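You operate a simulated robot arm through the tools that you are given. There is no shell and no other tool. Be economical: measure what you need, move in short steps, check, and stop when the job is done.

You run a simulated two-armed robot. Do the job below in one go: nothing can be reset, and whatever is moved stays where it is left.

TASK
On the beige table, fold the grey cloth in half.

It is judged by the outcome, as a careful person would: the job done as asked, and still so three seconds after it is handed in. It fails if anything else is knocked over, pushed out of place, dropped, spilled or broken. Flat cloth is picked up by pressing the open fingertips on it (5 to 10 N) and closing them slowly along it; thin cloth reads only 2 to 8 mm in the jaws.

THE ROBOT
Two 7-joint arms with two-finger parallel grippers on one trunk, on a base that drives. Base frame: it is fixed to the floor where the robot stands at the start and does not move with it; the origin is under the middle of the robot, x ahead of it, y to its left, z up; the surface under the hand at the start is at about z = 80. Readings come in cm, degrees, newtons and seconds.
The left shoulder is at the start at [2, 17, 107.8], the right one opposite. With the tool pointing down near the work surface each hand reaches from about 22 to 68 cm from the robot's upright axis, wherever it stands, measured 20 degrees to its own side. Places, roughly: beige table [90, 20, 80]. Payload 3.8 kg a hand.
Tool frame (each hand has its own): the origin (TCP) lies between the finger pads and is the grasp point; the fingertips stand 3 cm ahead of it; z points along the fingers, y is the line along which they close. The gripper opens to 11 cm. The fingers are 2 cm wide and 1 cm thick; the gripper's body (4.8 by 11.2 cm) begins 5.5 cm behind the TCP.
Orientation is that of the tool frame in the base frame, as [roll, pitch, yaw] about the fixed x, y, z axes, in that order (R = Rz(yaw) Ry(pitch) Rx(roll)). With the fingers straight down and closing along the base's y, the tool's x points along the base's -x, its y along +y and its z along -z.

THE INTERFACE
- The arms move only by the tool send_rows. It takes "left_targets", "right_targets" or both (then of equal length, played together; a hand with none holds still); each is a list of rows, each a list of 7 numbers: the shift along the tool's x, y, z in cm, then the turn, a rotation vector about the tool's x, y, z in degrees, then the closure, from 0 (fully open) to 1 (shut). In form: [[x, y, z, wx, wy, wz, claw], ...]. A call has 1 to 20 rows; each row shifts and turns the commanded pose from where the row before left it, along the tool's axes as they then stand. Each row takes 0.2 s and may step no farther than 5 cm and 8.6 degrees from the row before; otherwise, or with a gripper value out of range, the whole call is refused. A pose out of reach is approached as far as the arm can. The call stops where the force on the tool passes 40 N (or 10 N more than at its start, if that is more) or the arm is blocked; 0.2 s more then pass. The fingers move at their own pace (about 7.2 cm/s each) and stop on an object; they squeeze with about 33 N. The grip force told is the motor's: it shows also when the fingers shut on nothing. Time passes only in rows, and 0.2 s behind the last, so rows that do not move let the fingers close. The reply holds the time, the measured pose of the TCP, the force on the tool along the base axes, the opening and the grip force, in the units named above and with some noise, with the torque about the TCP (base axes, N m) and any sound that the robot's microphone picked up.
- Cameras (640 x 400 px; columns grow to the right, rows downward): "scene" is now at [10.54, -0.43, 121.67]; the picture's right is [-0.04, -1.00, 0.00], its down [-0.70, 0.03, -0.72] and it looks along [0.72, -0.03, -0.70] (base axes); focal length 214 px, centre (320, 200). "left" rides on the left gripper at [7.2, -1.7, -10.3] in its tool frame; the picture's right is [0.23, 0.97, 0.00], its down [-0.76, 0.18, -0.62] and it looks along [-0.61, 0.14, 0.78] (tool axes); focal length 222 px, centre (320, 200). "right" rides on the right gripper at [7.2, 1.7, -10.3] in its tool frame; the picture's right is [-0.23, 0.97, 0.00], its down [-0.76, -0.18, -0.62] and it looks along [-0.61, -0.14, 0.78] (tool axes); focal length 222 px, centre (320, 200). There is no depth. A picture from a camera that has moved, and an enlarged one, comes with that camera's place and axes in the base frame and with its lens.
- capture(camera): a new picture of that camera. It takes no simulated time.
- raise_lower(by): slides the trunk up (or, below 0, down) by that many cm; the arms and the scene camera ride with it, the base frame stays. It gives what a move gives, with no picture.
- roll_base(legs): drives the robot by 1 to 6 legs, each [ahead, turn to the left] in cm and degrees, along the robot's own axes; the way and the turn of a leg run together, so that a leg with both is an arc; at most 150 cm and 180 degrees a leg. The arms and the cameras ride along, it lands a little off, and it stops where it bumps. It gives what a move gives.
- head_to(pan, tilt): turns the head with the scene camera to pan (to the left, within 80 degrees either way) and tilt (down, from -29 to 69), counted from straight ahead of the robot. It gives what a move gives.
- close_up(camera, box): a new picture of the part [left, top, right, bottom] of that camera's present view, enlarged. It takes no simulated time.
- sign_off(): hands the job in; it is judged then, once.

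Work in short steps. Places have to be worked out from the pictures, the camera data and where the tool is seen: move nearer, look again, correct. Check each grasp and each placing, and mend what went wrong. You have 120 turns and 88 pictures in all, those below and enlarged ones among them. Open the grippers and draw the arms clear of the work before you hand the job in, unless the task says otherwise; then end with one line.

The tools are called after ">>>" by a JSON object that holds its "op" and its "data". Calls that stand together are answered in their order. send_rows: Moves the arms, as the interface text tells. Its arguments: {"type":"object","properties":{"left_targets":{"type":"array"},"right_targets":{"type":"array"}},"required":[]} The other tools are called the same way: raise_lower (by) slides the trunk up or down; roll_base (legs) drives the base; head_to (pan, tilt) turns the head that bears the scene camera; capture (camera) takes a picture; close_up (camera, box) takes an enlarged picture of a part of a camera's view; sign_off () hands the job in.

At the start:

```text
time: 0.0
left_eef_pos: [44.15, 20.34, 102.78]
left_tcp_rot: [180.0, 0.0, -179.9]
left_contact_force: [-0.3, 0.5, -0.7]
left_wrist_torque: [0.01, -0.01, 0.0]
left_finger_gap: 11.01
left_grasp_force: 0.1
right_eef_pos: [53.27, -23.85, 96.8]
right_tcp_rot: [180.0, 0.0, -180.0]
right_contact_force: [0.1, 0.3, 0.5]
right_wrist_torque: [0.02, -0.01, -0.02]
right_finger_gap: 11.01
right_grasp_force: 0.2
trunk travel left (down, up): [-17.5, 39.5]
robot x, y, heading: [-0.22, 0.22, 0.1]
head pan, tilt: [-2.6, 44.3]
```

scene: 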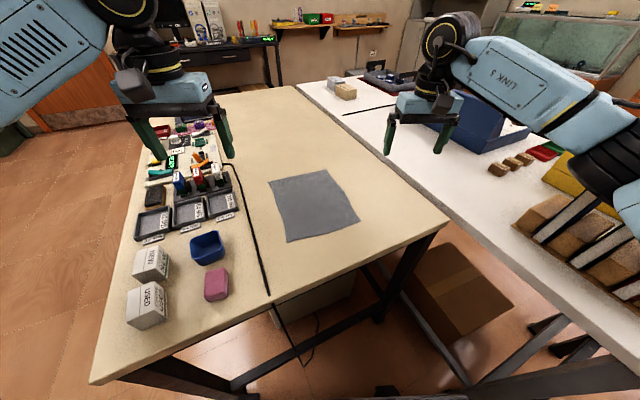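
right: 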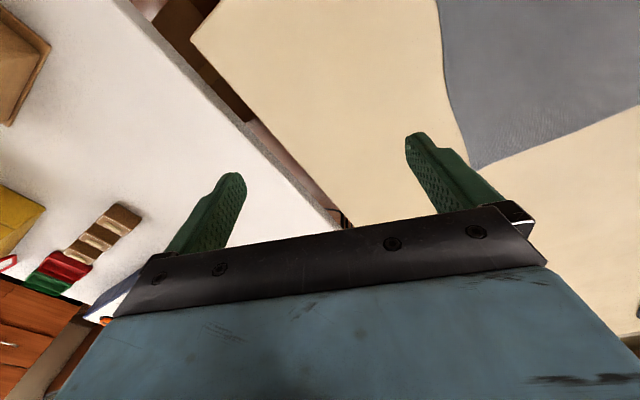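
left: 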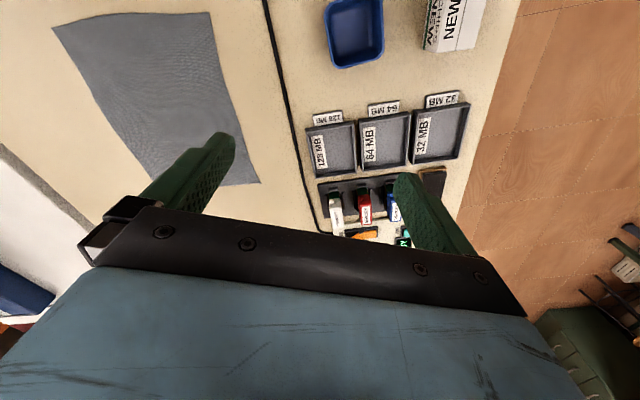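

The cloth looks like roughly a 19 x 23.5 cm rectangle, with its near edge at about x 40–45. I'll enlarge the view to fix the corners.

>>> {"op": "close_up", "data": {"camera": "scene", "box": [230, 150, 390, 250]}}

```text
4.00 times, centred on (310, 200) of scene
camera zoom: at [10.54, -0.43, 121.67], right [-0.04, -1.0, 0.0], down [-0.7, 0.03, -0.72], along [0.72, -0.03, -0.7], focal length 858 px, centre (360, 200)
```

zoom: 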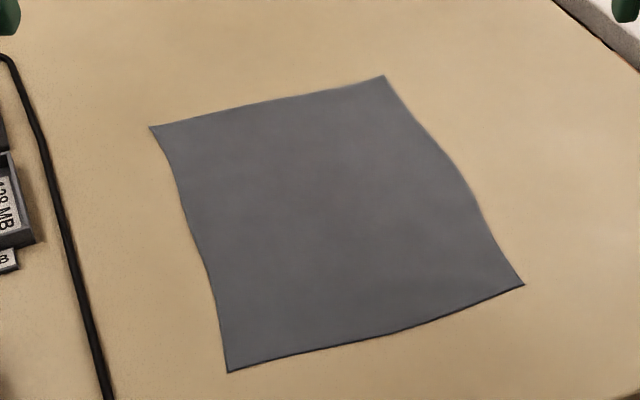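

Corners on z=80 come out at about TL (62,13.4), TR (67.9,-4.8), BR (45.3,-12.2) and BL (39.5,6). I plan to carry the near edge to the far edge, which is slightly beyond reach, so I'll look down to see how much room there is to drive closer.

>>> {"op": "head_to", "data": {"pan": 0, "tilt": 69}}

>>> {"op": "capture", "data": {"camera": "scene"}}

```text
time: 0.9
left_eef_pos: [44.18, 20.22, 102.86]
left_tcp_rot: [-179.9, 0.0, -179.9]
left_contact_force: [-0.7, 0.9, -0.5]
left_wrist_torque: [0.0, -0.02, -0.01]
left_finger_gap: 11.0
left_grasp_force: 0.1
right_eef_pos: [53.08, -23.81, 96.84]
right_tcp_rot: [-180.0, 0.0, -180.0]
right_contact_force: [-0.7, 0.2, -1.0]
right_wrist_torque: [0.02, -0.04, -0.01]
right_finger_gap: 10.99
right_grasp_force: 0.1
trunk travel left (down, up): [-17.5, 39.5]
robot x, y, heading: [0.17, 0.22, 0.0]
head pan, tilt: [0.0, 68.8]
```

```text
83 pictures are left
camera scene: at [7.96, -0.06, 118.68], right [0.0, -1.0, 0.0], down [-0.93, 0.0, -0.36], along [0.36, 0.0, -0.93], focal length 214 px, centre (320, 200)
```

scene: 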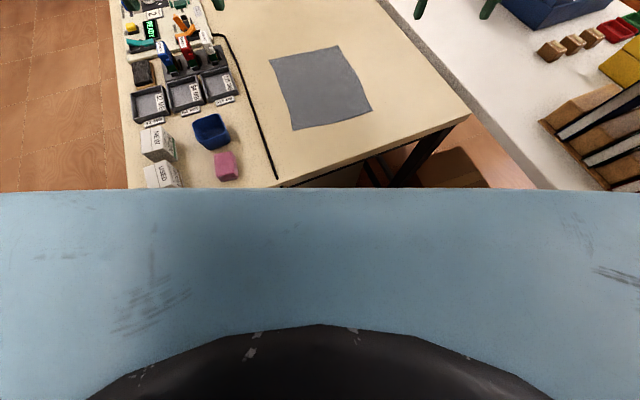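

The chest hides the near side, so I won't drive, and will tilt the tools for extra reach at the end if needed. I now turn both hands so the fingers close along the fold direction (18°), with the cameras outward.

>>> {"op": "send_rows", "data": {"left_targets": [[0, 0, 0, 0, 0, 6, 0.3], [0, 0, 0, 0, 0, 6, 0.6], [0, 0, 0, 0, 0, 6, 0.6], [0, 0, 0, 0, 0, 6, 0.6], [0, 0, 0, 0, 0, 6, 0.6], [0, 0, 0, 0, 0, 6, 0.6], [0, 0, 0, 0, 0, 6, 0.6], [0, 0, 0, 0, 0, 6, 0.6], [0, 0, 0, 0, 0, 6, 0.6], [0, 0, 0, 0, 0, 6, 0.6], [0, 0, 0, 0, 0, 6, 0.6], [0, 0, 0, 0, 0, 6, 0.6], [0, 0, 0, 0, 0, 0, 0.6], [0, 0, 0, 0, 0, 0, 0.6]], "right_targets": [[0, 0, 0, 0, 0, -8, 0.3], [0, 0, 0, 0, 0, -8, 0.6], [0, 0, 0, 0, 0, -8, 0.6], [0, 0, 0, 0, 0, -8, 0.6], [0, 0, 0, 0, 0, -8, 0.6], [0, 0, 0, 0, 0, -8, 0.6], [0, 0, 0, 0, 0, -8, 0.6], [0, 0, 0, 0, 0, -8, 0.6], [0, 0, 0, 0, 0, -8, 0.6], [0, 0, 0, 0, 0, -8, 0.6], [0, 0, 0, 0, 0, -8, 0.6], [0, 0, 0, 0, 0, -8, 0.6], [0, 0, 0, 0, 0, -8, 0.6], [0, 0, 0, 0, 0, -4, 0.6]]}}

>>> {"op": "head_to", "data": {"pan": 0, "tilt": 50}}

>>> {"op": "capture", "data": {"camera": "scene"}}

```text
time: 3.9
left_eef_pos: [44.25, 20.25, 102.75]
left_tcp_rot: [180.0, -0.1, 107.9]
left_contact_force: [-0.1, -0.1, -1.1]
left_wrist_torque: [0.02, 0.0, 0.0]
left_finger_gap: 4.41
left_grasp_force: 0.0
right_eef_pos: [53.19, -23.78, 96.88]
right_tcp_rot: [180.0, 0.1, -148.0]
right_contact_force: [0.7, -0.9, -1.1]
right_wrist_torque: [0.0, -0.02, -0.03]
right_finger_gap: 4.41
right_grasp_force: 0.0
right hand out of reach, approached as far as the arm can: row 5, 6, 7, 8, 9, 10, 11, 12, 13, 14
trunk travel left (down, up): [-17.5, 39.5]
robot x, y, heading: [0.2, 0.17, -0.0]
head pan, tilt: [0.0, 68.8]
```

```text
time: 4.7
left_eef_pos: [44.34, 20.24, 102.83]
left_tcp_rot: [180.0, 0.0, 108.1]
left_contact_force: [0.3, -0.5, 0.9]
left_wrist_torque: [0.0, 0.03, 0.0]
left_finger_gap: 4.44
left_grasp_force: 0.1
right_eef_pos: [53.23, -23.77, 96.98]
right_tcp_rot: [-180.0, 0.0, -147.9]
right_contact_force: [-0.8, 0.7, 0.3]
right_wrist_torque: [0.0, -0.01, 0.0]
right_finger_gap: 4.37
right_grasp_force: 0.1
trunk travel left (down, up): [-17.5, 39.5]
robot x, y, heading: [0.23, -0.02, 0.0]
head pan, tilt: [0.0, 50.0]
```

```text
82 pictures are left
camera scene: at [10.06, -0.06, 120.87], right [0.0, -1.0, 0.0], down [-0.77, 0.0, -0.64], along [0.64, 0.0, -0.77], focal length 214 px, centre (320, 200)
```

scene: 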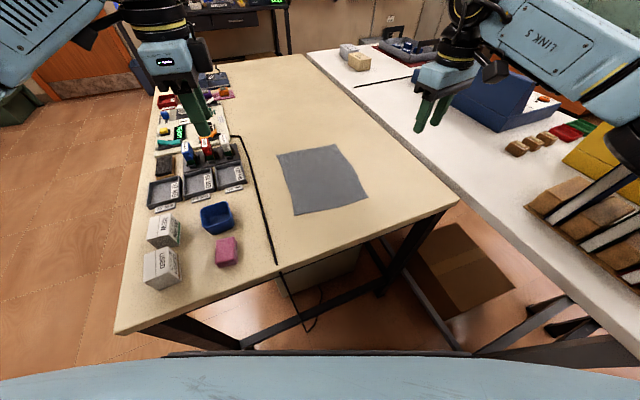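

The left hand reached yaw 108. The right wrist limits at -148, so I'll turn the right hand the other way (camera inward) and see where it reports.

>>> {"op": "send_rows", "data": {"right_targets": [[0, 0, 0, 0, 0, 8, 0.6], [0, 0, 0, 0, 0, 8, 0.6], [0, 0, 0, 0, 0, 8, 0.6], [0, 0, 0, 0, 0, 8, 0.6], [0, 0, 0, 0, 0, 8, 0.6], [0, 0, 0, 0, 0, 8, 0.6], [0, 0, 0, 0, 0, 8, 0.6], [0, 0, 0, 0, 0, 8, 0.6], [0, 0, 0, 0, 0, 8, 0.6], [0, 0, 0, 0, 0, 8, 0.6], [0, 0, 0, 0, 0, 8, 0.6], [0, 0, 0, 0, 0, 8, 0.6], [0, 0, 0, 0, 0, 8, 0.6], [0, 0, 0, 0, 0, 0, 0.6]]}}

```text
time: 7.7
left_eef_pos: [44.23, 20.19, 102.84]
left_tcp_rot: [180.0, 0.0, 108.0]
left_contact_force: [0.6, -0.6, -0.1]
left_wrist_torque: [0.0, -0.02, 0.04]
left_finger_gap: 4.4
left_grasp_force: 0.1
right_eef_pos: [53.18, -23.84, 96.81]
right_tcp_rot: [-180.0, 0.0, 107.9]
right_contact_force: [-0.1, -0.1, -0.4]
right_wrist_torque: [0.03, 0.01, -0.01]
right_finger_gap: 4.39
right_grasp_force: 0.1
trunk travel left (down, up): [-17.5, 39.5]
robot x, y, heading: [0.15, 0.15, 0.0]
head pan, tilt: [0.0, 50.0]
```

Both hands are now at yaw 108 (tool x along the edge, tool y along the fold direction). I'll move them above the grip points, left (42,4.7) and right (46.6,-9.7), with the tips at about z 88.

>>> {"op": "send_rows", "data": {"left_targets": [[-2.34, -1.15, 0, 0, 0, 0, 0.6], [-2.34, -1.15, 0, 0, 0, 0, 0.6], [-2.34, -1.15, 0, 0, 0, 0, 0.6], [-2.34, -1.15, 4, 0, 0, 0, 0.6], [-2.34, -1.15, 4, 0, 0, 0, 0.6], [-2.34, -1.15, 4, 0, 0, 0, 0.6], [0, 0, 0, 0, 0, 0, 0.6]], "right_targets": [[2.575, -0.32, 0, 0, 0, 0, 0.6], [2.575, -0.32, 0, 0, 0, 0, 0.6], [2.575, -0.32, 0, 0, 0, 0, 0.6], [2.575, -0.32, 2, 0, 0, 0, 0.6], [2.575, -0.32, 2, 0, 0, 0, 0.6], [2.575, -0.32, 2, 0, 0, 0, 0.6], [0, 0, 0, 0, 0, 0, 0.6]]}}

>>> {"op": "capture", "data": {"camera": "scene"}}

>>> {"op": "capture", "data": {"camera": "left"}}

>>> {"op": "capture", "data": {"camera": "right"}}

```text
time: 9.3
left_eef_pos: [42.0, 4.66, 90.83]
left_tcp_rot: [179.9, 0.0, 108.1]
left_contact_force: [-0.4, -0.3, 0.0]
left_wrist_torque: [-0.01, 0.03, 0.0]
left_finger_gap: 4.39
left_grasp_force: 0.1
right_eef_pos: [46.66, -9.56, 90.68]
right_tcp_rot: [179.9, 0.0, 108.0]
right_contact_force: [0.1, 0.0, 0.3]
right_wrist_torque: [0.02, 0.0, -0.02]
right_finger_gap: 4.4
right_grasp_force: 0.0
trunk travel left (down, up): [-17.5, 39.5]
robot x, y, heading: [0.01, 0.17, -0.1]
head pan, tilt: [0.0, 50.0]
```

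```text
81 pictures are left
camera scene: at [10.06, -0.06, 120.88], right [0.0, -1.0, 0.0], down [-0.77, 0.0, -0.64], along [0.64, 0.0, -0.77], focal length 214 px, centre (320, 200)
```

scene: 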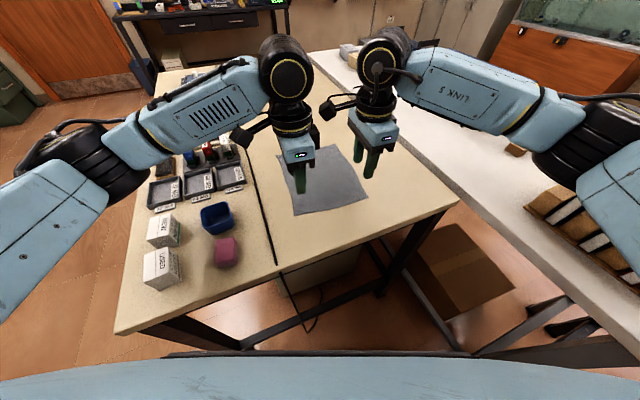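

```text
80 pictures are left
camera left: at [38.08, 11.05, 101.22], right [0.86, 0.52, 0.0], down [0.41, -0.67, 0.62], along [0.32, -0.53, -0.78], focal length 222 px, centre (320, 200)
```

left: 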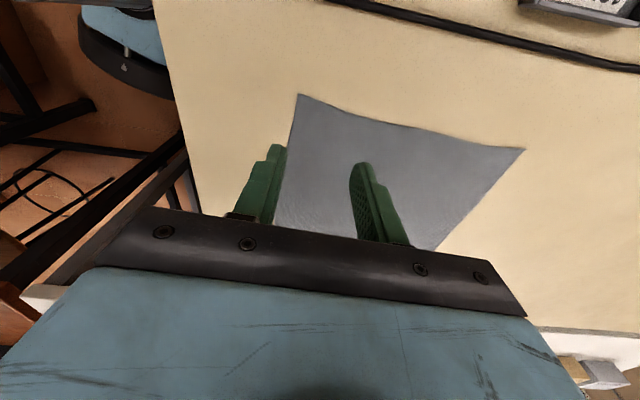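

```text
79 pictures are left
camera right: at [45.93, -2.12, 101.09], right [1.0, 0.08, 0.0], down [0.07, -0.78, 0.62], along [0.05, -0.62, -0.78], focal length 222 px, centre (320, 200)
```

right: 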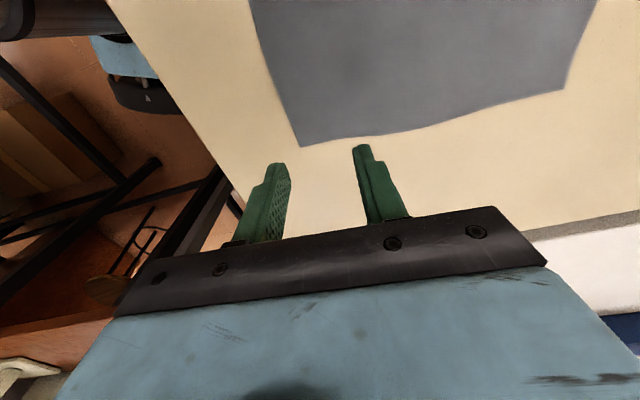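

Hand cameras confirm the corners (BL ≈ (39.1,5.9), BR ≈ (45,-12.1)), and the grip points sit about 2.4 cm inside the near edge. I narrow the jaws to 3 cm and descend to just above the cloth.

>>> {"op": "send_rows", "data": {"left_targets": [[0, 0.1, 2, 0, 0, 0, 0.73], [0, 0.1, 2, 0, 0, 0, 0.73], [0, 0, 2, 0, 0, 0, 0.73], [0, 0, 1, 0, 0, 0, 0.73], [0, 0, 0, 0, 0, 0, 0.73]], "right_targets": [[0, 0.1, 2, 0, 0, 0, 0.73], [0, 0.1, 2, 0, 0, 0, 0.73], [0, 0, 2, 0, 0, 0, 0.73], [0, 0, 0.9, 0, 0, 0, 0.73], [0, 0, 0, 0, 0, 0, 0.73]]}}

>>> {"op": "capture", "data": {"camera": "left"}}

>>> {"op": "capture", "data": {"camera": "right"}}

```text
time: 10.5
left_eef_pos: [42.41, 4.91, 83.69]
left_tcp_rot: [-179.9, 0.0, 108.1]
left_contact_force: [-0.4, 0.0, 0.5]
left_wrist_torque: [-0.02, -0.03, 0.02]
left_finger_gap: 2.98
left_grasp_force: 0.0
right_eef_pos: [46.9, -9.77, 83.95]
right_tcp_rot: [-180.0, 0.0, 108.1]
right_contact_force: [-0.2, 0.3, 0.2]
right_wrist_torque: [0.0, 0.01, -0.02]
right_finger_gap: 2.96
right_grasp_force: 0.0
trunk travel left (down, up): [-17.5, 39.5]
robot x, y, heading: [-0.06, -0.37, 0.1]
head pan, tilt: [0.0, 50.0]
```

```text
78 pictures are left
camera left: at [38.43, 11.23, 94.2], right [0.86, 0.52, 0.0], down [0.41, -0.67, 0.62], along [0.32, -0.53, -0.78], focal length 222 px, centre (320, 200)
```

left: 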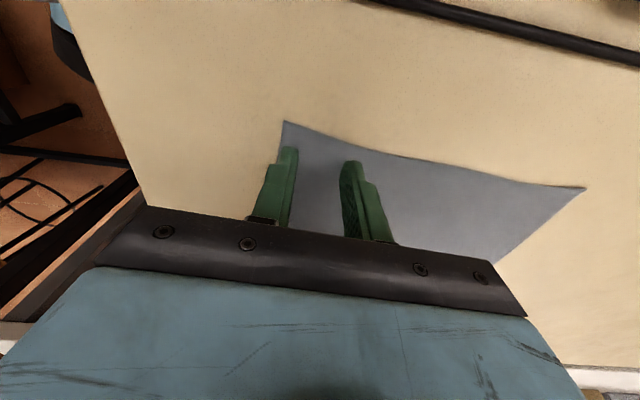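

```text
77 pictures are left
camera right: at [46.23, -2.21, 94.25], right [1.0, 0.08, 0.0], down [0.07, -0.78, 0.62], along [0.05, -0.62, -0.78], focal length 222 px, centre (320, 200)
```

right: 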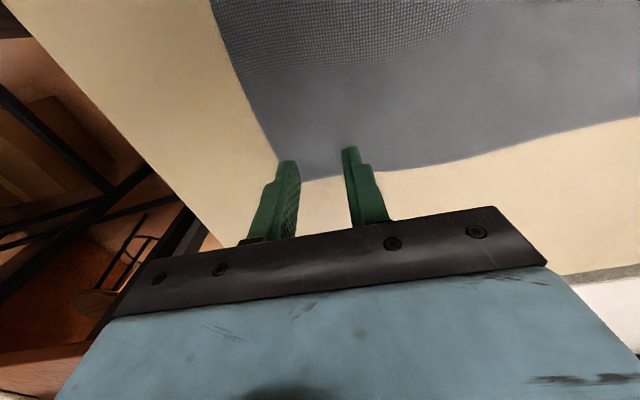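

The near fingertips sit just inside the near edge on both hands. I'll creep down to make contact and read the forces.

>>> {"op": "send_rows", "data": {"left_targets": [[0, 0, 0.3, 0, 0, 0, 0.73], [0, 0, 0.2, 0, 0, 0, 0.73], [0, 0, 0.1, 0, 0, 0, 0.73]], "right_targets": [[0, 0, 0.4, 0, 0, 0, 0.73], [0, 0, 0.3, 0, 0, 0, 0.73], [0, 0, 0.1, 0, 0, 0, 0.73]]}}

```text
time: 11.3
left_eef_pos: [42.34, 4.88, 83.36]
left_tcp_rot: [-180.0, 0.1, 108.1]
left_contact_force: [0.2, 0.9, 0.3]
left_wrist_torque: [-0.01, 0.02, 0.02]
left_finger_gap: 2.98
left_grasp_force: 0.0
right_eef_pos: [46.89, -9.74, 83.09]
right_tcp_rot: [-180.0, -0.1, 108.0]
right_contact_force: [-0.8, -0.5, -0.9]
right_wrist_torque: [-0.01, 0.03, 0.02]
right_finger_gap: 2.97
right_grasp_force: 0.1
trunk travel left (down, up): [-17.5, 39.5]
robot x, y, heading: [0.01, 0.19, -0.1]
head pan, tilt: [0.0, 50.0]
```

No contact yet, so I continue in small steps.

>>> {"op": "send_rows", "data": {"left_targets": [[0, 0, 0.15, 0, 0, 0, 0.73], [0, 0, 0.1, 0, 0, 0, 0.73]], "right_targets": [[0, 0, 0.1, 0, 0, 0, 0.73], [0, 0, 0.05, 0, 0, 0, 0.73]]}}

```text
time: 11.9
left_eef_pos: [42.29, 4.76, 83.13]
left_tcp_rot: [179.9, 0.1, 108.2]
left_contact_force: [1.1, 1.4, 8.4]
left_wrist_torque: [0.02, 0.09, -0.01]
left_finger_gap: 2.94
left_grasp_force: 0.1
right_eef_pos: [46.95, -9.6, 83.12]
right_tcp_rot: [179.9, 0.0, 108.1]
right_contact_force: [1.0, -1.2, 6.0]
right_wrist_torque: [-0.07, 0.06, -0.02]
right_finger_gap: 2.98
right_grasp_force: 0.0
trunk travel left (down, up): [-17.5, 39.5]
robot x, y, heading: [0.21, 0.01, -0.4]
head pan, tilt: [0.0, 50.0]
```

Contact is 8.4 N on the left and 6 N on the right, both within the wanted range. Now I close slowly.

>>> {"op": "send_rows", "data": {"left_targets": [[0, 0, 0, 0, 0, 0, 0.76], [0, 0, 0, 0, 0, 0, 0.79], [0, 0, 0, 0, 0, 0, 0.82], [0, 0, 0, 0, 0, 0, 0.85], [0, 0, 0, 0, 0, 0, 0.88], [0, 0, 0, 0, 0, 0, 0.91], [0, 0, 0, 0, 0, 0, 0.94], [0, 0, 0, 0, 0, 0, 0.97], [0, 0, 0, 0, 0, 0, 1], [0, 0, 0, 0, 0, 0, 1], [0, 0, 0, 0, 0, 0, 1]], "right_targets": [[0, 0, 0, 0, 0, 0, 0.76], [0, 0, 0, 0, 0, 0, 0.79], [0, 0, 0, 0, 0, 0, 0.82], [0, 0, 0, 0, 0, 0, 0.85], [0, 0, 0, 0, 0, 0, 0.88], [0, 0, 0, 0, 0, 0, 0.91], [0, 0, 0, 0, 0, 0, 0.94], [0, 0, 0, 0, 0, 0, 0.97], [0, 0, 0, 0, 0, 0, 1], [0, 0, 0, 0, 0, 0, 1], [0, 0, 0, 0, 0, 0, 1]]}}

>>> {"op": "capture", "data": {"camera": "left"}}

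>>> {"op": "capture", "data": {"camera": "right"}}

```text
time: 14.3
left_eef_pos: [42.03, 4.79, 83.14]
left_tcp_rot: [179.9, 0.1, 108.1]
left_contact_force: [-0.6, -1.6, 19.4]
left_wrist_torque: [0.03, 0.14, 0.01]
left_finger_gap: 0.18
left_grasp_force: 33.1
right_eef_pos: [46.71, -9.58, 83.19]
right_tcp_rot: [179.9, 0.0, 108.1]
right_contact_force: [-1.7, 0.6, 8.8]
right_wrist_torque: [0.01, 0.06, 0.04]
right_finger_gap: 0.62
right_grasp_force: 32.9
trunk travel left (down, up): [-17.5, 39.5]
robot x, y, heading: [-0.27, 0.08, -0.1]
head pan, tilt: [0.0, 50.0]
```

```text
76 pictures are left
camera left: at [38.21, 11.14, 93.5], right [0.86, 0.52, 0.0], down [0.4, -0.67, 0.62], along [0.32, -0.53, -0.78], focal length 222 px, centre (320, 200)
```

left: 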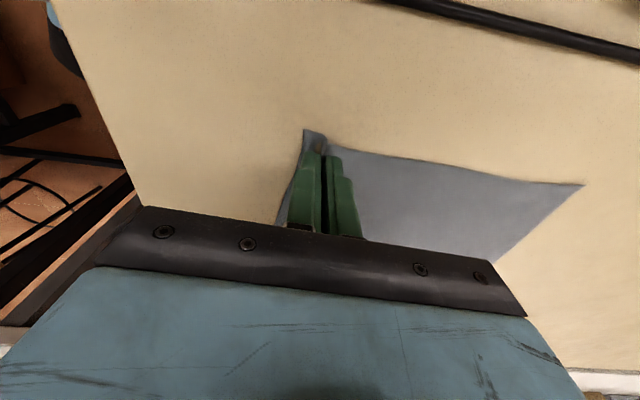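

```text
75 pictures are left
camera right: at [46.12, -2.17, 93.48], right [1.0, 0.08, 0.0], down [0.07, -0.78, 0.62], along [0.05, -0.62, -0.78], focal length 222 px, centre (320, 200)
```

right: 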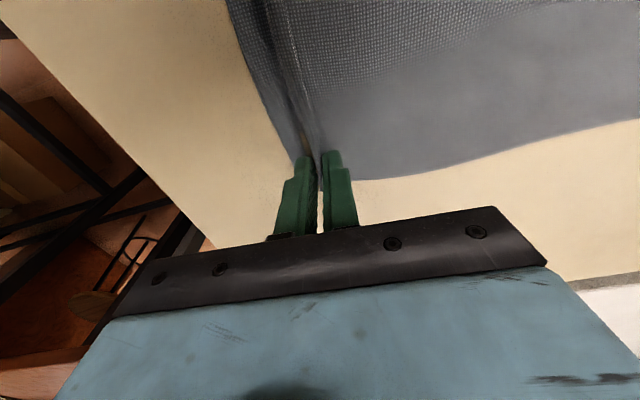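

Both pinches look made, with gaps of 1.8 mm on the left and 6.2 mm on the right. I lift 2.5 cm slowly to test them.

>>> {"op": "send_rows", "data": {"left_targets": [[0, 0, -0.5, 0, 0, 0, 1], [0, 0.2, -1, 0, 0, 0, 1], [0, 0.3, -1, 0, 0, 0, 1], [0, 0, 0, 0, 0, 0, 1]], "right_targets": [[0, 0, -0.5, 0, 0, 0, 1], [0, 0.2, -1, 0, 0, 0, 1], [0, 0.3, -1, 0, 0, 0, 1], [0, 0, 0, 0, 0, 0, 1]]}}

>>> {"op": "capture", "data": {"camera": "left"}}

>>> {"op": "close_up", "data": {"camera": "scene", "box": [240, 120, 400, 220]}}

```text
time: 15.3
left_eef_pos: [42.67, 4.92, 85.45]
left_tcp_rot: [-180.0, 0.0, 108.0]
left_contact_force: [0.7, -0.5, 0.3]
left_wrist_torque: [0.02, 0.02, 0.01]
left_finger_gap: 0.17
left_grasp_force: 32.8
right_eef_pos: [47.34, -9.55, 85.39]
right_tcp_rot: [-179.9, 0.0, 108.0]
right_contact_force: [0.0, 0.2, -0.3]
right_wrist_torque: [0.04, -0.01, 0.0]
right_finger_gap: 0.61
right_grasp_force: 32.8
trunk travel left (down, up): [-17.5, 39.5]
robot x, y, heading: [-0.11, -0.26, 0.1]
head pan, tilt: [0.0, 50.0]
```

```text
74 pictures are left
camera left: at [38.78, 11.22, 95.88], right [0.86, 0.52, 0.0], down [0.41, -0.67, 0.62], along [0.32, -0.53, -0.78], focal length 222 px, centre (320, 200)
```

left: 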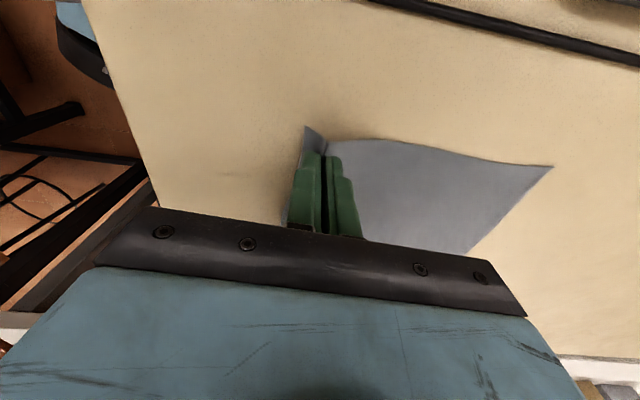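

```text
4.00 times, centred on (320, 170) of scene
camera zoom: at [10.06, -0.06, 120.87], right [0.0, -1.0, 0.0], down [-0.77, 0.0, -0.64], along [0.64, 0.0, -0.77], focal length 858 px, centre (320, 320)
```

zoom: 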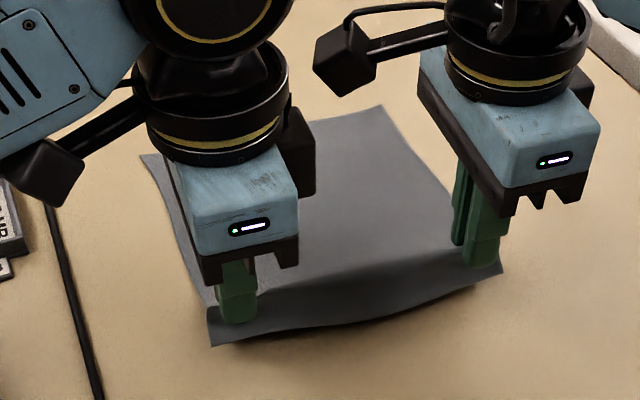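

Both corners are held, with only a ~1.2 cm flap beyond the jaws. I'll carry the edge over in a low arc, first to just past the fold line.

>>> {"op": "send_rows", "data": {"left_targets": [[0, 0.6, -0.9, 0, 0, 0, 1], [0, 0.6, -0.9, 0, 0, 0, 1], [0, 0.6, -0.9, 0, 0, 0, 1], [0, 1, -0.7, 0, 0, 0, 1], [0, 1, -0.7, 0, 0, 0, 1], [0, 1, -0.5, 0, 0, 0, 1], [0, 1, 0, 0, 0, 0, 1], [0, 1, 0, 0, 0, 0, 1], [0, 1, 0, 0, 0, 0, 1], [0, 1, 0, 0, 0, 0, 1], [0, 1, 0.3, 0, 0, 0, 1], [0, 1, 0.3, 0, 0, 0, 1], [0, 1, 0.3, 0, 0, 0, 1], [0, 0, 0, 0, 0, 0, 1]], "right_targets": [[0, 0.6, -0.9, 0, 0, 0, 1], [0, 0.6, -0.9, 0, 0, 0, 1], [0, 0.6, -0.9, 0, 0, 0, 1], [0, 1, -0.7, 0, 0, 0, 1], [0, 1, -0.7, 0, 0, 0, 1], [0, 1, -0.5, 0, 0, 0, 1], [0, 1, 0, 0, 0, 0, 1], [0, 1, 0, 0, 0, 0, 1], [0, 1, 0, 0, 0, 0, 1], [0, 1, 0, 0, 0, 0, 1], [0, 1, 0.3, 0, 0, 0, 1], [0, 1, 0.3, 0, 0, 0, 1], [0, 1, 0.3, 0, 0, 0, 1], [0, 0, 0, 0, 0, 0, 1]]}}

>>> {"op": "capture", "data": {"camera": "left"}}

>>> {"op": "capture", "data": {"camera": "right"}}

>>> {"op": "close_up", "data": {"camera": "scene", "box": [240, 120, 400, 220]}}

```text
time: 18.3
left_eef_pos: [53.97, 8.74, 89.22]
left_tcp_rot: [180.0, 0.0, 108.2]
left_contact_force: [0.3, -0.4, 0.0]
left_wrist_torque: [-0.02, 0.01, 0.02]
left_finger_gap: 0.19
left_grasp_force: 33.3
right_eef_pos: [58.6, -5.86, 89.24]
right_tcp_rot: [179.9, 0.0, 108.0]
right_contact_force: [-1.1, 0.5, 0.7]
right_wrist_torque: [0.03, 0.0, 0.03]
right_finger_gap: 0.61
right_grasp_force: 33.1
trunk travel left (down, up): [-17.5, 39.5]
robot x, y, heading: [-0.03, 0.08, -0.0]
head pan, tilt: [0.0, 50.0]
```

```text
72 pictures are left
camera left: at [50.06, 15.03, 99.58], right [0.86, 0.52, 0.0], down [0.4, -0.67, 0.62], along [0.32, -0.53, -0.78], focal length 222 px, centre (320, 200)
```

left: 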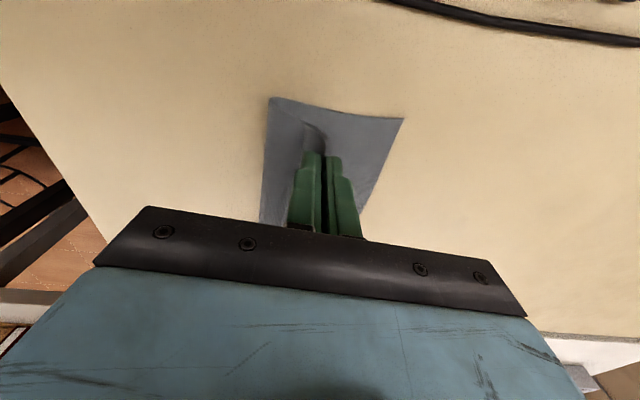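

```text
71 pictures are left
camera right: at [57.96, 1.64, 99.69], right [1.0, 0.09, 0.0], down [0.07, -0.78, 0.62], along [0.05, -0.62, -0.78], focal length 222 px, centre (320, 200)
```

right: 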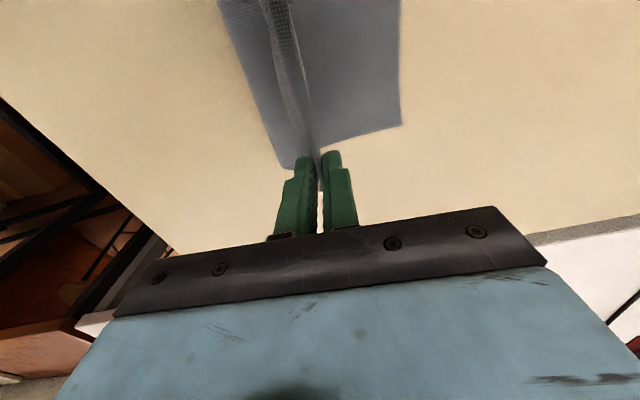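

```text
4.00 times, centred on (320, 170) of scene
camera zoom: at [10.06, -0.07, 120.88], right [0.0, -1.0, 0.0], down [-0.77, 0.0, -0.64], along [0.64, 0.0, -0.77], focal length 858 px, centre (320, 320)
```

zoom: 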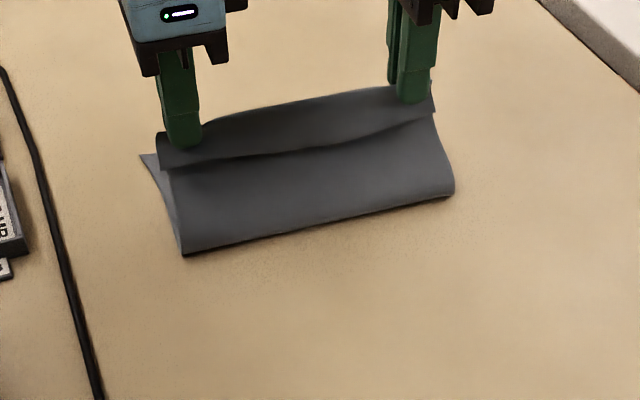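

The fold is forming cleanly, with the near strip hanging from the jaws. I continue forward and down to about s=20 with the tips ~1.5 cm up.

>>> {"op": "send_rows", "data": {"left_targets": [[0, 1, 0.6, 0, 0, 0, 1], [0, 1, 0.8, 0, 0, 0, 1], [0, 0.9, 1, 0, 0, 0, 1], [0, 0.9, 1, 0, 0, 0, 1], [0, 0.8, 0.6, 0, 0, 0, 1], [0, 0.4, 0.3, 0, 0, 0, 1], [0, 0, 0, 0, 0, 0, 1]], "right_targets": [[0, 1, 0.6, 0, 0, 0, 1], [0, 1, 0.8, 0, 0, 0, 1], [0, 0.9, 1, 0, 0, 0, 1], [0, 0.9, 1, 0, 0, 0, 1], [0, 0.8, 0.6, 0, 0, 0, 1], [0, 0.4, 0.3, 0, 0, 0, 1], [0, 0, 0, 0, 0, 0, 1]]}}

>>> {"op": "capture", "data": {"camera": "left"}}

>>> {"op": "capture", "data": {"camera": "right"}}

>>> {"op": "close_up", "data": {"camera": "scene", "box": [240, 120, 400, 220]}}

```text
time: 19.9
left_eef_pos: [58.7, 10.13, 84.97]
left_tcp_rot: [-179.9, 0.1, 108.0]
left_contact_force: [0.4, -5.3, -0.6]
left_wrist_torque: [-0.17, -0.06, -0.01]
left_finger_gap: 0.17
left_grasp_force: 33.0
right_eef_pos: [61.39, -5.35, 84.67]
right_tcp_rot: [180.0, -0.1, 108.1]
right_contact_force: [-1.5, 6.1, -0.1]
right_wrist_torque: [0.1, 0.02, -0.01]
right_finger_gap: 0.63
right_grasp_force: 33.4
right hand out of reach, approached as far as the arm can: row 4, 5
trunk travel left (down, up): [-17.5, 39.5]
robot x, y, heading: [0.21, 0.08, -0.0]
head pan, tilt: [0.0, 50.0]
```

```text
69 pictures are left
camera left: at [54.8, 16.46, 95.32], right [0.86, 0.52, 0.0], down [0.4, -0.67, 0.62], along [0.32, -0.53, -0.78], focal length 222 px, centre (320, 200)
```

left: 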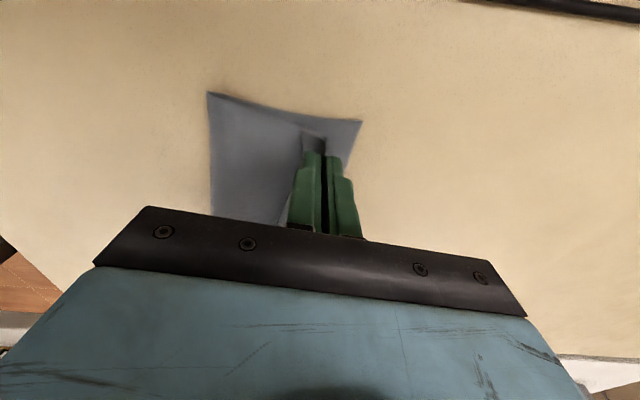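

```text
68 pictures are left
camera right: at [60.71, 2.1, 95.04], right [1.0, 0.09, 0.0], down [0.07, -0.78, 0.62], along [0.05, -0.62, -0.78], focal length 222 px, centre (320, 200)
```

right: 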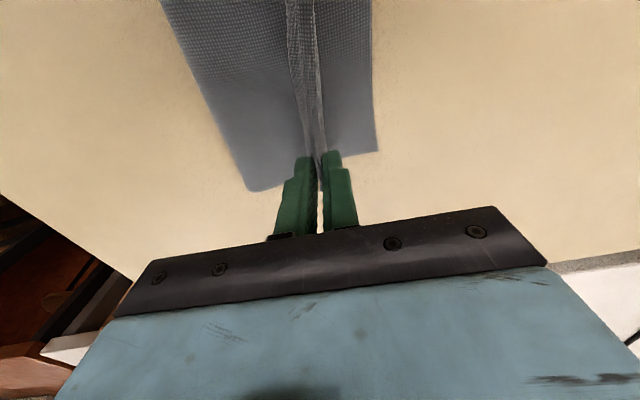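

```text
4.00 times, centred on (320, 170) of scene
camera zoom: at [10.05, -0.04, 120.88], right [0.0, -1.0, 0.0], down [-0.77, 0.0, -0.64], along [0.64, 0.0, -0.77], focal length 858 px, centre (320, 320)
```

zoom: 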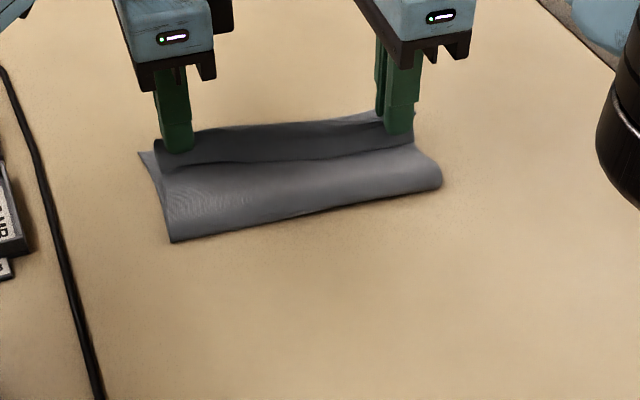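

The right hand is at its reach limit ~1.8 cm short, which is the lateral pull shown. I tilt it 20° so the fingers point forward, which brings the wrist closer, and move it the remaining distance.

>>> {"op": "send_rows", "data": {"right_targets": [[0, 0, 0, -5, 0, 0, 1], [0, 0, 0, -5, 0, 0, 1], [0.1, 0.4, 0.15, -5, 0, 0, 1], [0.1, 0.6, 0.2, -5, 0, 0, 1], [0.1, 0.6, 0.25, 0, 0, 0, 1], [0, 0, 0, 0, 0, 0, 1]]}}

>>> {"op": "close_up", "data": {"camera": "scene", "box": [240, 120, 400, 220]}}

>>> {"op": "capture", "data": {"camera": "right"}}

```text
time: 21.3
left_eef_pos: [58.7, 10.3, 84.92]
left_tcp_rot: [179.9, 0.1, 108.1]
left_contact_force: [0.0, -1.0, 0.1]
left_wrist_torque: [-0.02, -0.02, 0.01]
left_finger_gap: 0.19
left_grasp_force: 32.5
right_eef_pos: [62.99, -4.55, 84.59]
right_tcp_rot: [159.9, 0.0, 108.0]
right_contact_force: [0.0, 1.3, 0.2]
right_wrist_torque: [0.04, 0.03, 0.01]
right_finger_gap: 0.62
right_grasp_force: 33.0
trunk travel left (down, up): [-17.5, 39.5]
robot x, y, heading: [-0.03, 0.09, -0.0]
head pan, tilt: [0.0, 50.0]
```

```text
4.00 times, centred on (320, 170) of scene
camera zoom: at [10.06, -0.06, 120.88], right [0.0, -1.0, 0.0], down [-0.77, 0.0, -0.64], along [0.64, 0.0, -0.77], focal length 858 px, centre (320, 320)
```

zoom: 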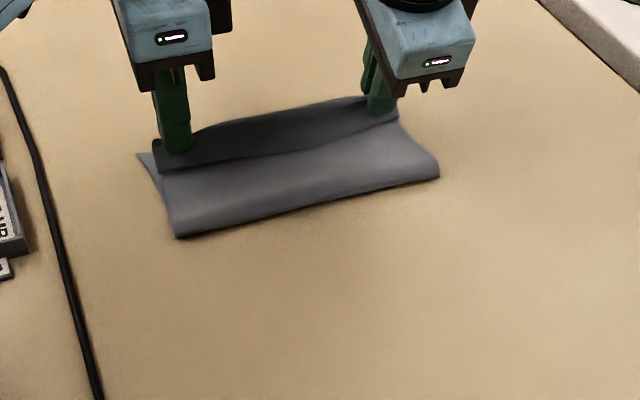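

```text
65 pictures are left
camera right: at [59.03, 1.8, 94.91], right [0.94, 0.07, 0.33], down [-0.13, -0.84, 0.53], along [0.32, -0.54, -0.78], focal length 222 px, centre (320, 200)
```

right: 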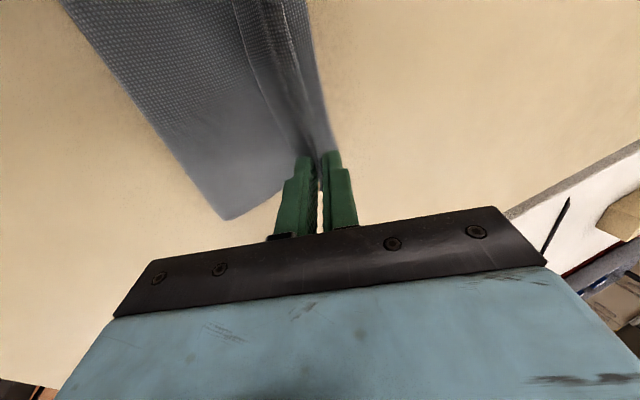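

Alignment is good: the fold line sits at s≈12.2–12.5, the middle of 23.7, and the tension is gone. I lower 0.9 cm and open slightly.

>>> {"op": "send_rows", "data": {"left_targets": [[0, 0, 0.5, 0, 0, 0, 1], [0, 0, 0.4, 0, 0, 0, 1], [0, 0, 0, 0, 0, 0, 1], [0, 0, 0, 0, 0, 0, 0.93], [0, 0, 0, 0, 0, 0, 0.86], [0, 0, 0, 0, 0, 0, 0.86], [0, 0, 0, 0, 0, 0, 0.86]], "right_targets": [[0, -0.15, 0.45, 0, 0, 0, 1], [0, -0.15, 0.4, 0, 0, 0, 1], [0, 0, 0, 0, 0, 0, 1], [0, 0, 0, 0, 0, 0, 0.93], [0, 0, 0, 0, 0, 0, 0.86], [0, 0, 0, 0, 0, 0, 0.86], [0, 0, 0, 0, 0, 0, 0.86]]}}

>>> {"op": "close_up", "data": {"camera": "scene", "box": [240, 120, 400, 220]}}

>>> {"op": "capture", "data": {"camera": "right"}}

>>> {"op": "capture", "data": {"camera": "left"}}

```text
time: 22.9
left_eef_pos: [58.69, 10.16, 84.05]
left_tcp_rot: [-179.9, 0.0, 108.1]
left_contact_force: [-0.5, -0.3, -0.4]
left_wrist_torque: [0.0, -0.01, 0.01]
left_finger_gap: 1.52
left_grasp_force: 0.0
right_eef_pos: [62.98, -4.52, 83.72]
right_tcp_rot: [160.1, 0.1, 108.0]
right_contact_force: [0.4, -0.3, 0.0]
right_wrist_torque: [0.02, 0.03, 0.01]
right_finger_gap: 1.52
right_grasp_force: 0.1
trunk travel left (down, up): [-17.5, 39.5]
robot x, y, heading: [0.22, 0.2, 0.3]
head pan, tilt: [0.0, 50.0]
```

```text
4.00 times, centred on (320, 170) of scene
camera zoom: at [10.06, -0.06, 120.88], right [0.0, -1.0, 0.0], down [-0.77, 0.0, -0.64], along [0.64, 0.0, -0.77], focal length 858 px, centre (320, 320)
```

zoom: 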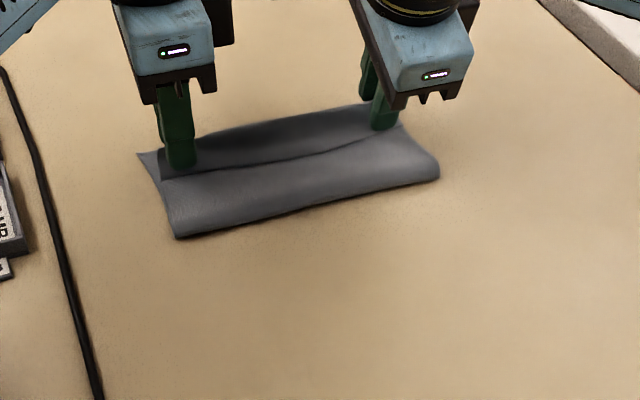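

```text
63 pictures are left
camera right: at [59.01, 1.79, 94.02], right [0.94, 0.07, 0.33], down [-0.13, -0.84, 0.52], along [0.32, -0.54, -0.78], focal length 222 px, centre (320, 200)
```

right: 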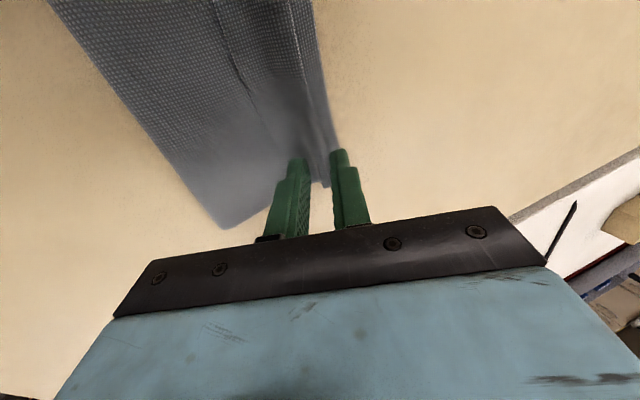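

```text
62 pictures are left
camera left: at [54.8, 16.48, 94.42], right [0.86, 0.52, 0.0], down [0.41, -0.67, 0.62], along [0.32, -0.53, -0.78], focal length 222 px, centre (320, 200)
```

left: 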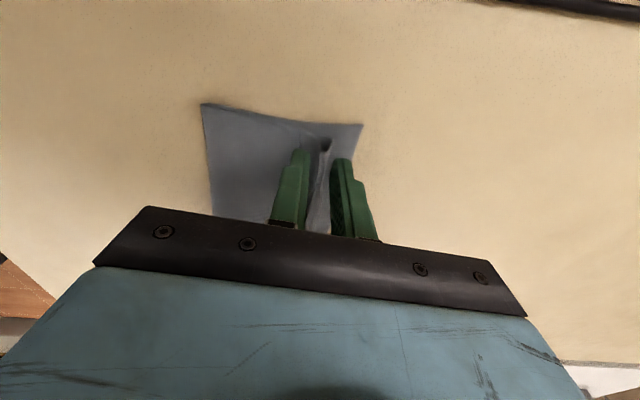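

The jaws are open and the strip is still curled back on top. I draw both hands straight back and look.

>>> {"op": "send_rows", "data": {"left_targets": [[0, 0, -1, 0, 0, 0, 0.84], [0, 0, -2, 0, 0, 0, 0.84], [0, 0, -3, 0, 0, 0, 0.84], [0, -3, -2, 0, 0, 0, 0.84], [1, -4, 0, 0, 0, 0, 0.84], [1, -4, 0, 0, 0, 0, 0.84]], "right_targets": [[0, 0, -1, 0, 0, 0, 0.84], [0, 0, -2, 0, 0, 0, 0.84], [0, 0, -3, 0, 0, 0, 0.84], [-1, 0, -3, 0, 0, 0, 0.84], [-3, 0, -2, 0, 0, 0, 0.84], [-3, 0, -2, 0, 0, 0, 0.84]]}}

>>> {"op": "close_up", "data": {"camera": "scene", "box": [240, 120, 400, 220]}}

>>> {"op": "capture", "data": {"camera": "right"}}

>>> {"op": "capture", "data": {"camera": "left"}}

```text
time: 24.3
left_eef_pos: [47.51, 8.57, 92.22]
left_tcp_rot: [180.0, 0.1, 108.1]
left_contact_force: [-0.4, -0.6, 0.3]
left_wrist_torque: [0.02, 0.01, 0.03]
left_finger_gap: 1.75
left_grasp_force: 0.2
right_eef_pos: [60.76, -12.62, 95.87]
right_tcp_rot: [159.9, 0.0, 108.1]
right_contact_force: [-0.3, 0.1, 0.1]
right_wrist_torque: [0.01, -0.01, 0.01]
right_finger_gap: 1.74
right_grasp_force: 0.0
trunk travel left (down, up): [-17.5, 39.5]
robot x, y, heading: [-0.12, -0.29, 0.1]
head pan, tilt: [0.0, 50.0]
```

```text
4.00 times, centred on (320, 170) of scene
camera zoom: at [10.01, -0.08, 120.88], right [0.0, -1.0, 0.0], down [-0.77, 0.0, -0.64], along [0.64, 0.0, -0.77], focal length 858 px, centre (320, 320)
```

zoom: 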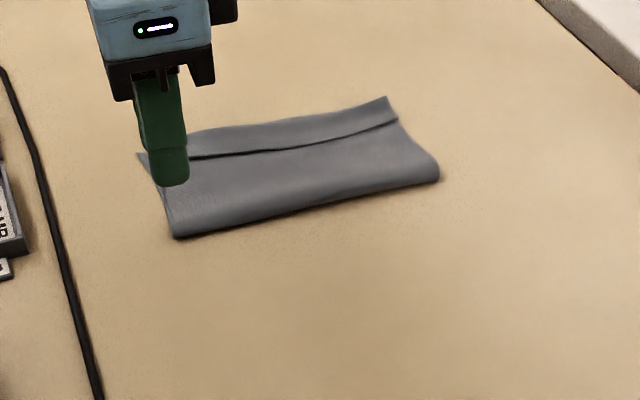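

```text
60 pictures are left
camera right: at [56.72, -6.28, 106.13], right [0.94, 0.07, 0.33], down [-0.13, -0.84, 0.53], along [0.32, -0.54, -0.78], focal length 222 px, centre (320, 200)
```

right: 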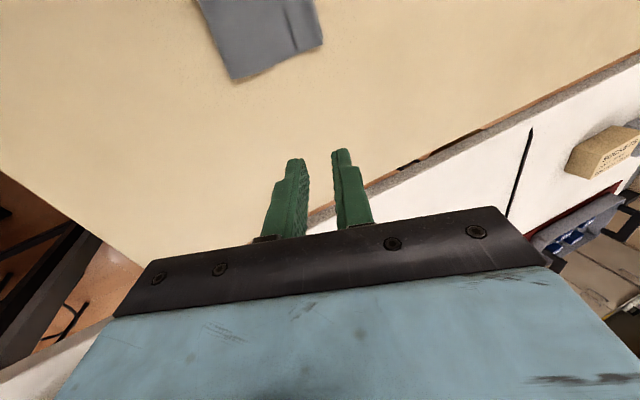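

```text
59 pictures are left
camera left: at [43.67, 14.95, 102.66], right [0.85, 0.52, 0.0], down [0.41, -0.67, 0.62], along [0.32, -0.53, -0.78], focal length 222 px, centre (320, 200)
```

left: 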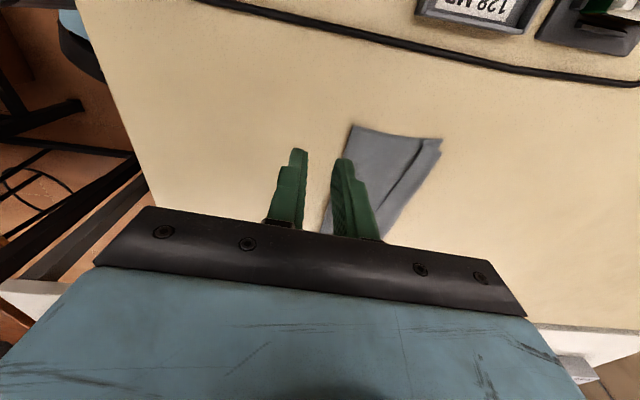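

I move the left hand aside to get an unblocked view of the far strip.

>>> {"op": "send_rows", "data": {"left_targets": [[4, -2, -1, 0, 0, 0, 0.84], [4, -2, -1, 0, 0, 0, 0.84], [4, 0, -1, 0, 0, 0, 0.84]]}}

>>> {"op": "close_up", "data": {"camera": "scene", "box": [264, 135, 360, 195]}}

>>> {"op": "close_up", "data": {"camera": "right", "box": [180, 0, 340, 100]}}

```text
time: 25.1
left_eef_pos: [40.1, 18.81, 95.16]
left_tcp_rot: [180.0, 0.1, 108.0]
left_contact_force: [-0.1, 0.0, 0.5]
left_wrist_torque: [-0.01, 0.03, 0.01]
left_finger_gap: 1.75
left_grasp_force: 0.0
right_eef_pos: [60.87, -12.51, 95.75]
right_tcp_rot: [159.9, 0.0, 108.1]
right_contact_force: [-0.3, 0.1, -0.6]
right_wrist_torque: [-0.01, -0.04, 0.03]
right_finger_gap: 1.79
right_grasp_force: 0.0
trunk travel left (down, up): [-17.5, 39.5]
robot x, y, heading: [-0.27, -0.21, -0.2]
head pan, tilt: [0.0, 50.0]
```

```text
6.67 times, centred on (312, 165) of scene
camera zoom: at [10.03, -0.01, 120.88], right [0.0, -1.0, 0.0], down [-0.77, 0.0, -0.64], along [0.64, 0.0, -0.77], focal length 1430 px, centre (373, 433)
```

zoom: 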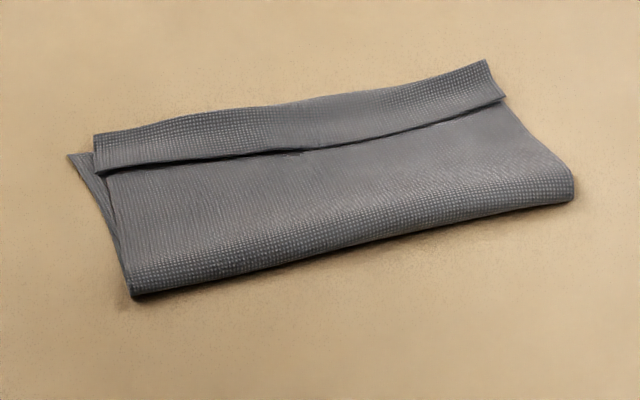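

```text
4.00 times, centred on (260, 50) of right
camera zoom: at [56.75, -6.2, 106.11], right [0.94, 0.07, 0.33], down [-0.13, -0.84, 0.53], along [0.32, -0.54, -0.78], focal length 888 px, centre (560, 800)
```

zoom: 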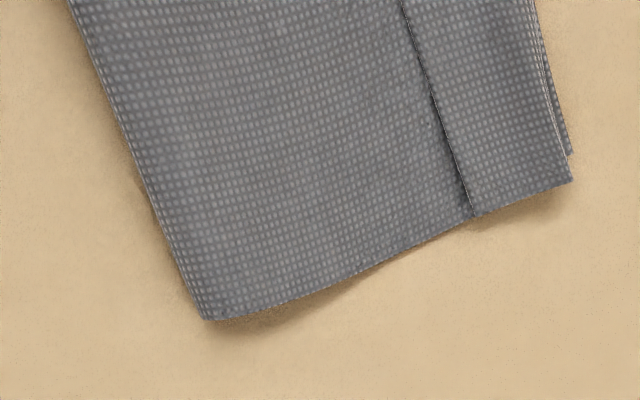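

The near edge's last 2.7 cm has curled back on top (crease at s≈21.9, free edge at s≈18–19). I'll flip it out by opening the jaws wide and pushing the free edge outward with the far fingers, held upright. First I move above the start points.

>>> {"op": "send_rows", "data": {"left_targets": [[-3, 1, 0, 0, 0, 0, 0.5], [-3, 1, 0, 0, 0, 0, 0], [-3, 1, 0, 0, 0, 0, 0], [-3, 1, 0, 0, 0, 0, 0], [-2.5, 1.85, 3, 0, 0, 0, 0], [0, 0, 4, 0, 0, 0, 0], [0, 0, 0, 0, 0, 0, 0]], "right_targets": [[0, 0, 0, 5, 0, 0, 0.5], [0, 0, 0, 5, 0, 0, 0], [0, 0, 0, 5, 0, 0, 0], [2, -1, 0, 5, 0, 0, 0], [2.7, -1.5, 2, 0, 0, 0, 0], [3, -1.65, 3, 0, 0, 0, 0], [0, 0, 2.8, 0, 0, 0, 0]]}}

>>> {"op": "capture", "data": {"camera": "left"}}

>>> {"op": "capture", "data": {"camera": "right"}}

>>> {"op": "close_up", "data": {"camera": "scene", "box": [240, 120, 400, 220]}}

```text
time: 26.7
left_eef_pos: [50.16, 6.83, 87.96]
left_tcp_rot: [-179.9, 0.1, 108.0]
left_contact_force: [0.2, 0.2, 0.0]
left_wrist_torque: [0.0, 0.01, 0.02]
left_finger_gap: 10.98
left_grasp_force: 0.0
right_eef_pos: [54.54, -6.6, 87.81]
right_tcp_rot: [-179.9, -0.1, 108.0]
right_contact_force: [-0.2, 0.1, 0.7]
right_wrist_torque: [0.06, 0.01, 0.0]
right_finger_gap: 10.98
right_grasp_force: 0.0
trunk travel left (down, up): [-17.5, 39.5]
robot x, y, heading: [0.04, 0.19, -0.2]
head pan, tilt: [0.0, 50.0]
```

```text
56 pictures are left
camera left: at [46.32, 13.15, 98.47], right [0.86, 0.52, 0.0], down [0.4, -0.67, 0.62], along [0.32, -0.53, -0.78], focal length 222 px, centre (320, 200)
```

left: 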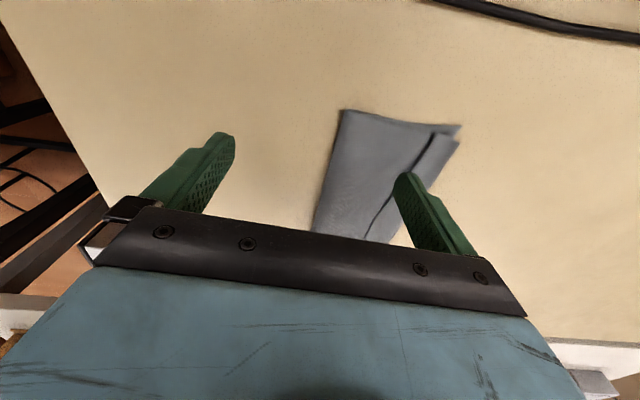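

```text
55 pictures are left
camera right: at [53.92, 0.84, 98.13], right [1.0, 0.08, 0.0], down [0.07, -0.78, 0.62], along [0.05, -0.62, -0.78], focal length 222 px, centre (320, 200)
```

right: 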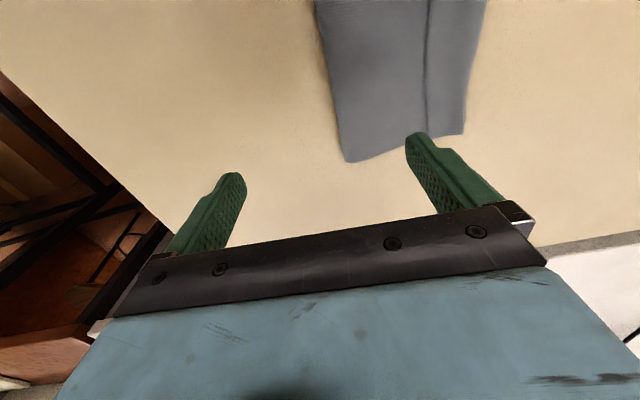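

```text
4.00 times, centred on (320, 170) of scene
camera zoom: at [10.08, -0.08, 120.87], right [0.0, -1.0, 0.0], down [-0.77, 0.0, -0.64], along [0.64, 0.0, -0.77], focal length 858 px, centre (320, 320)
```

zoom: 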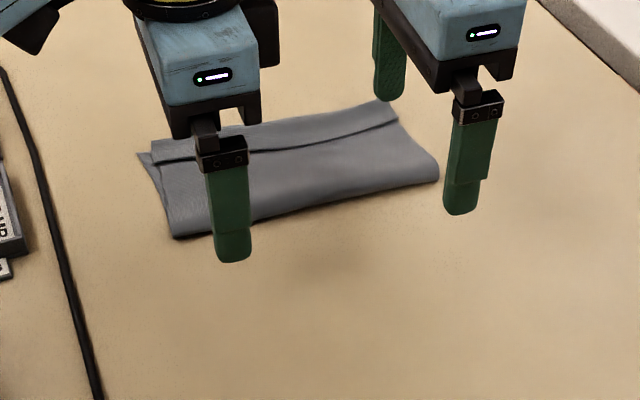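

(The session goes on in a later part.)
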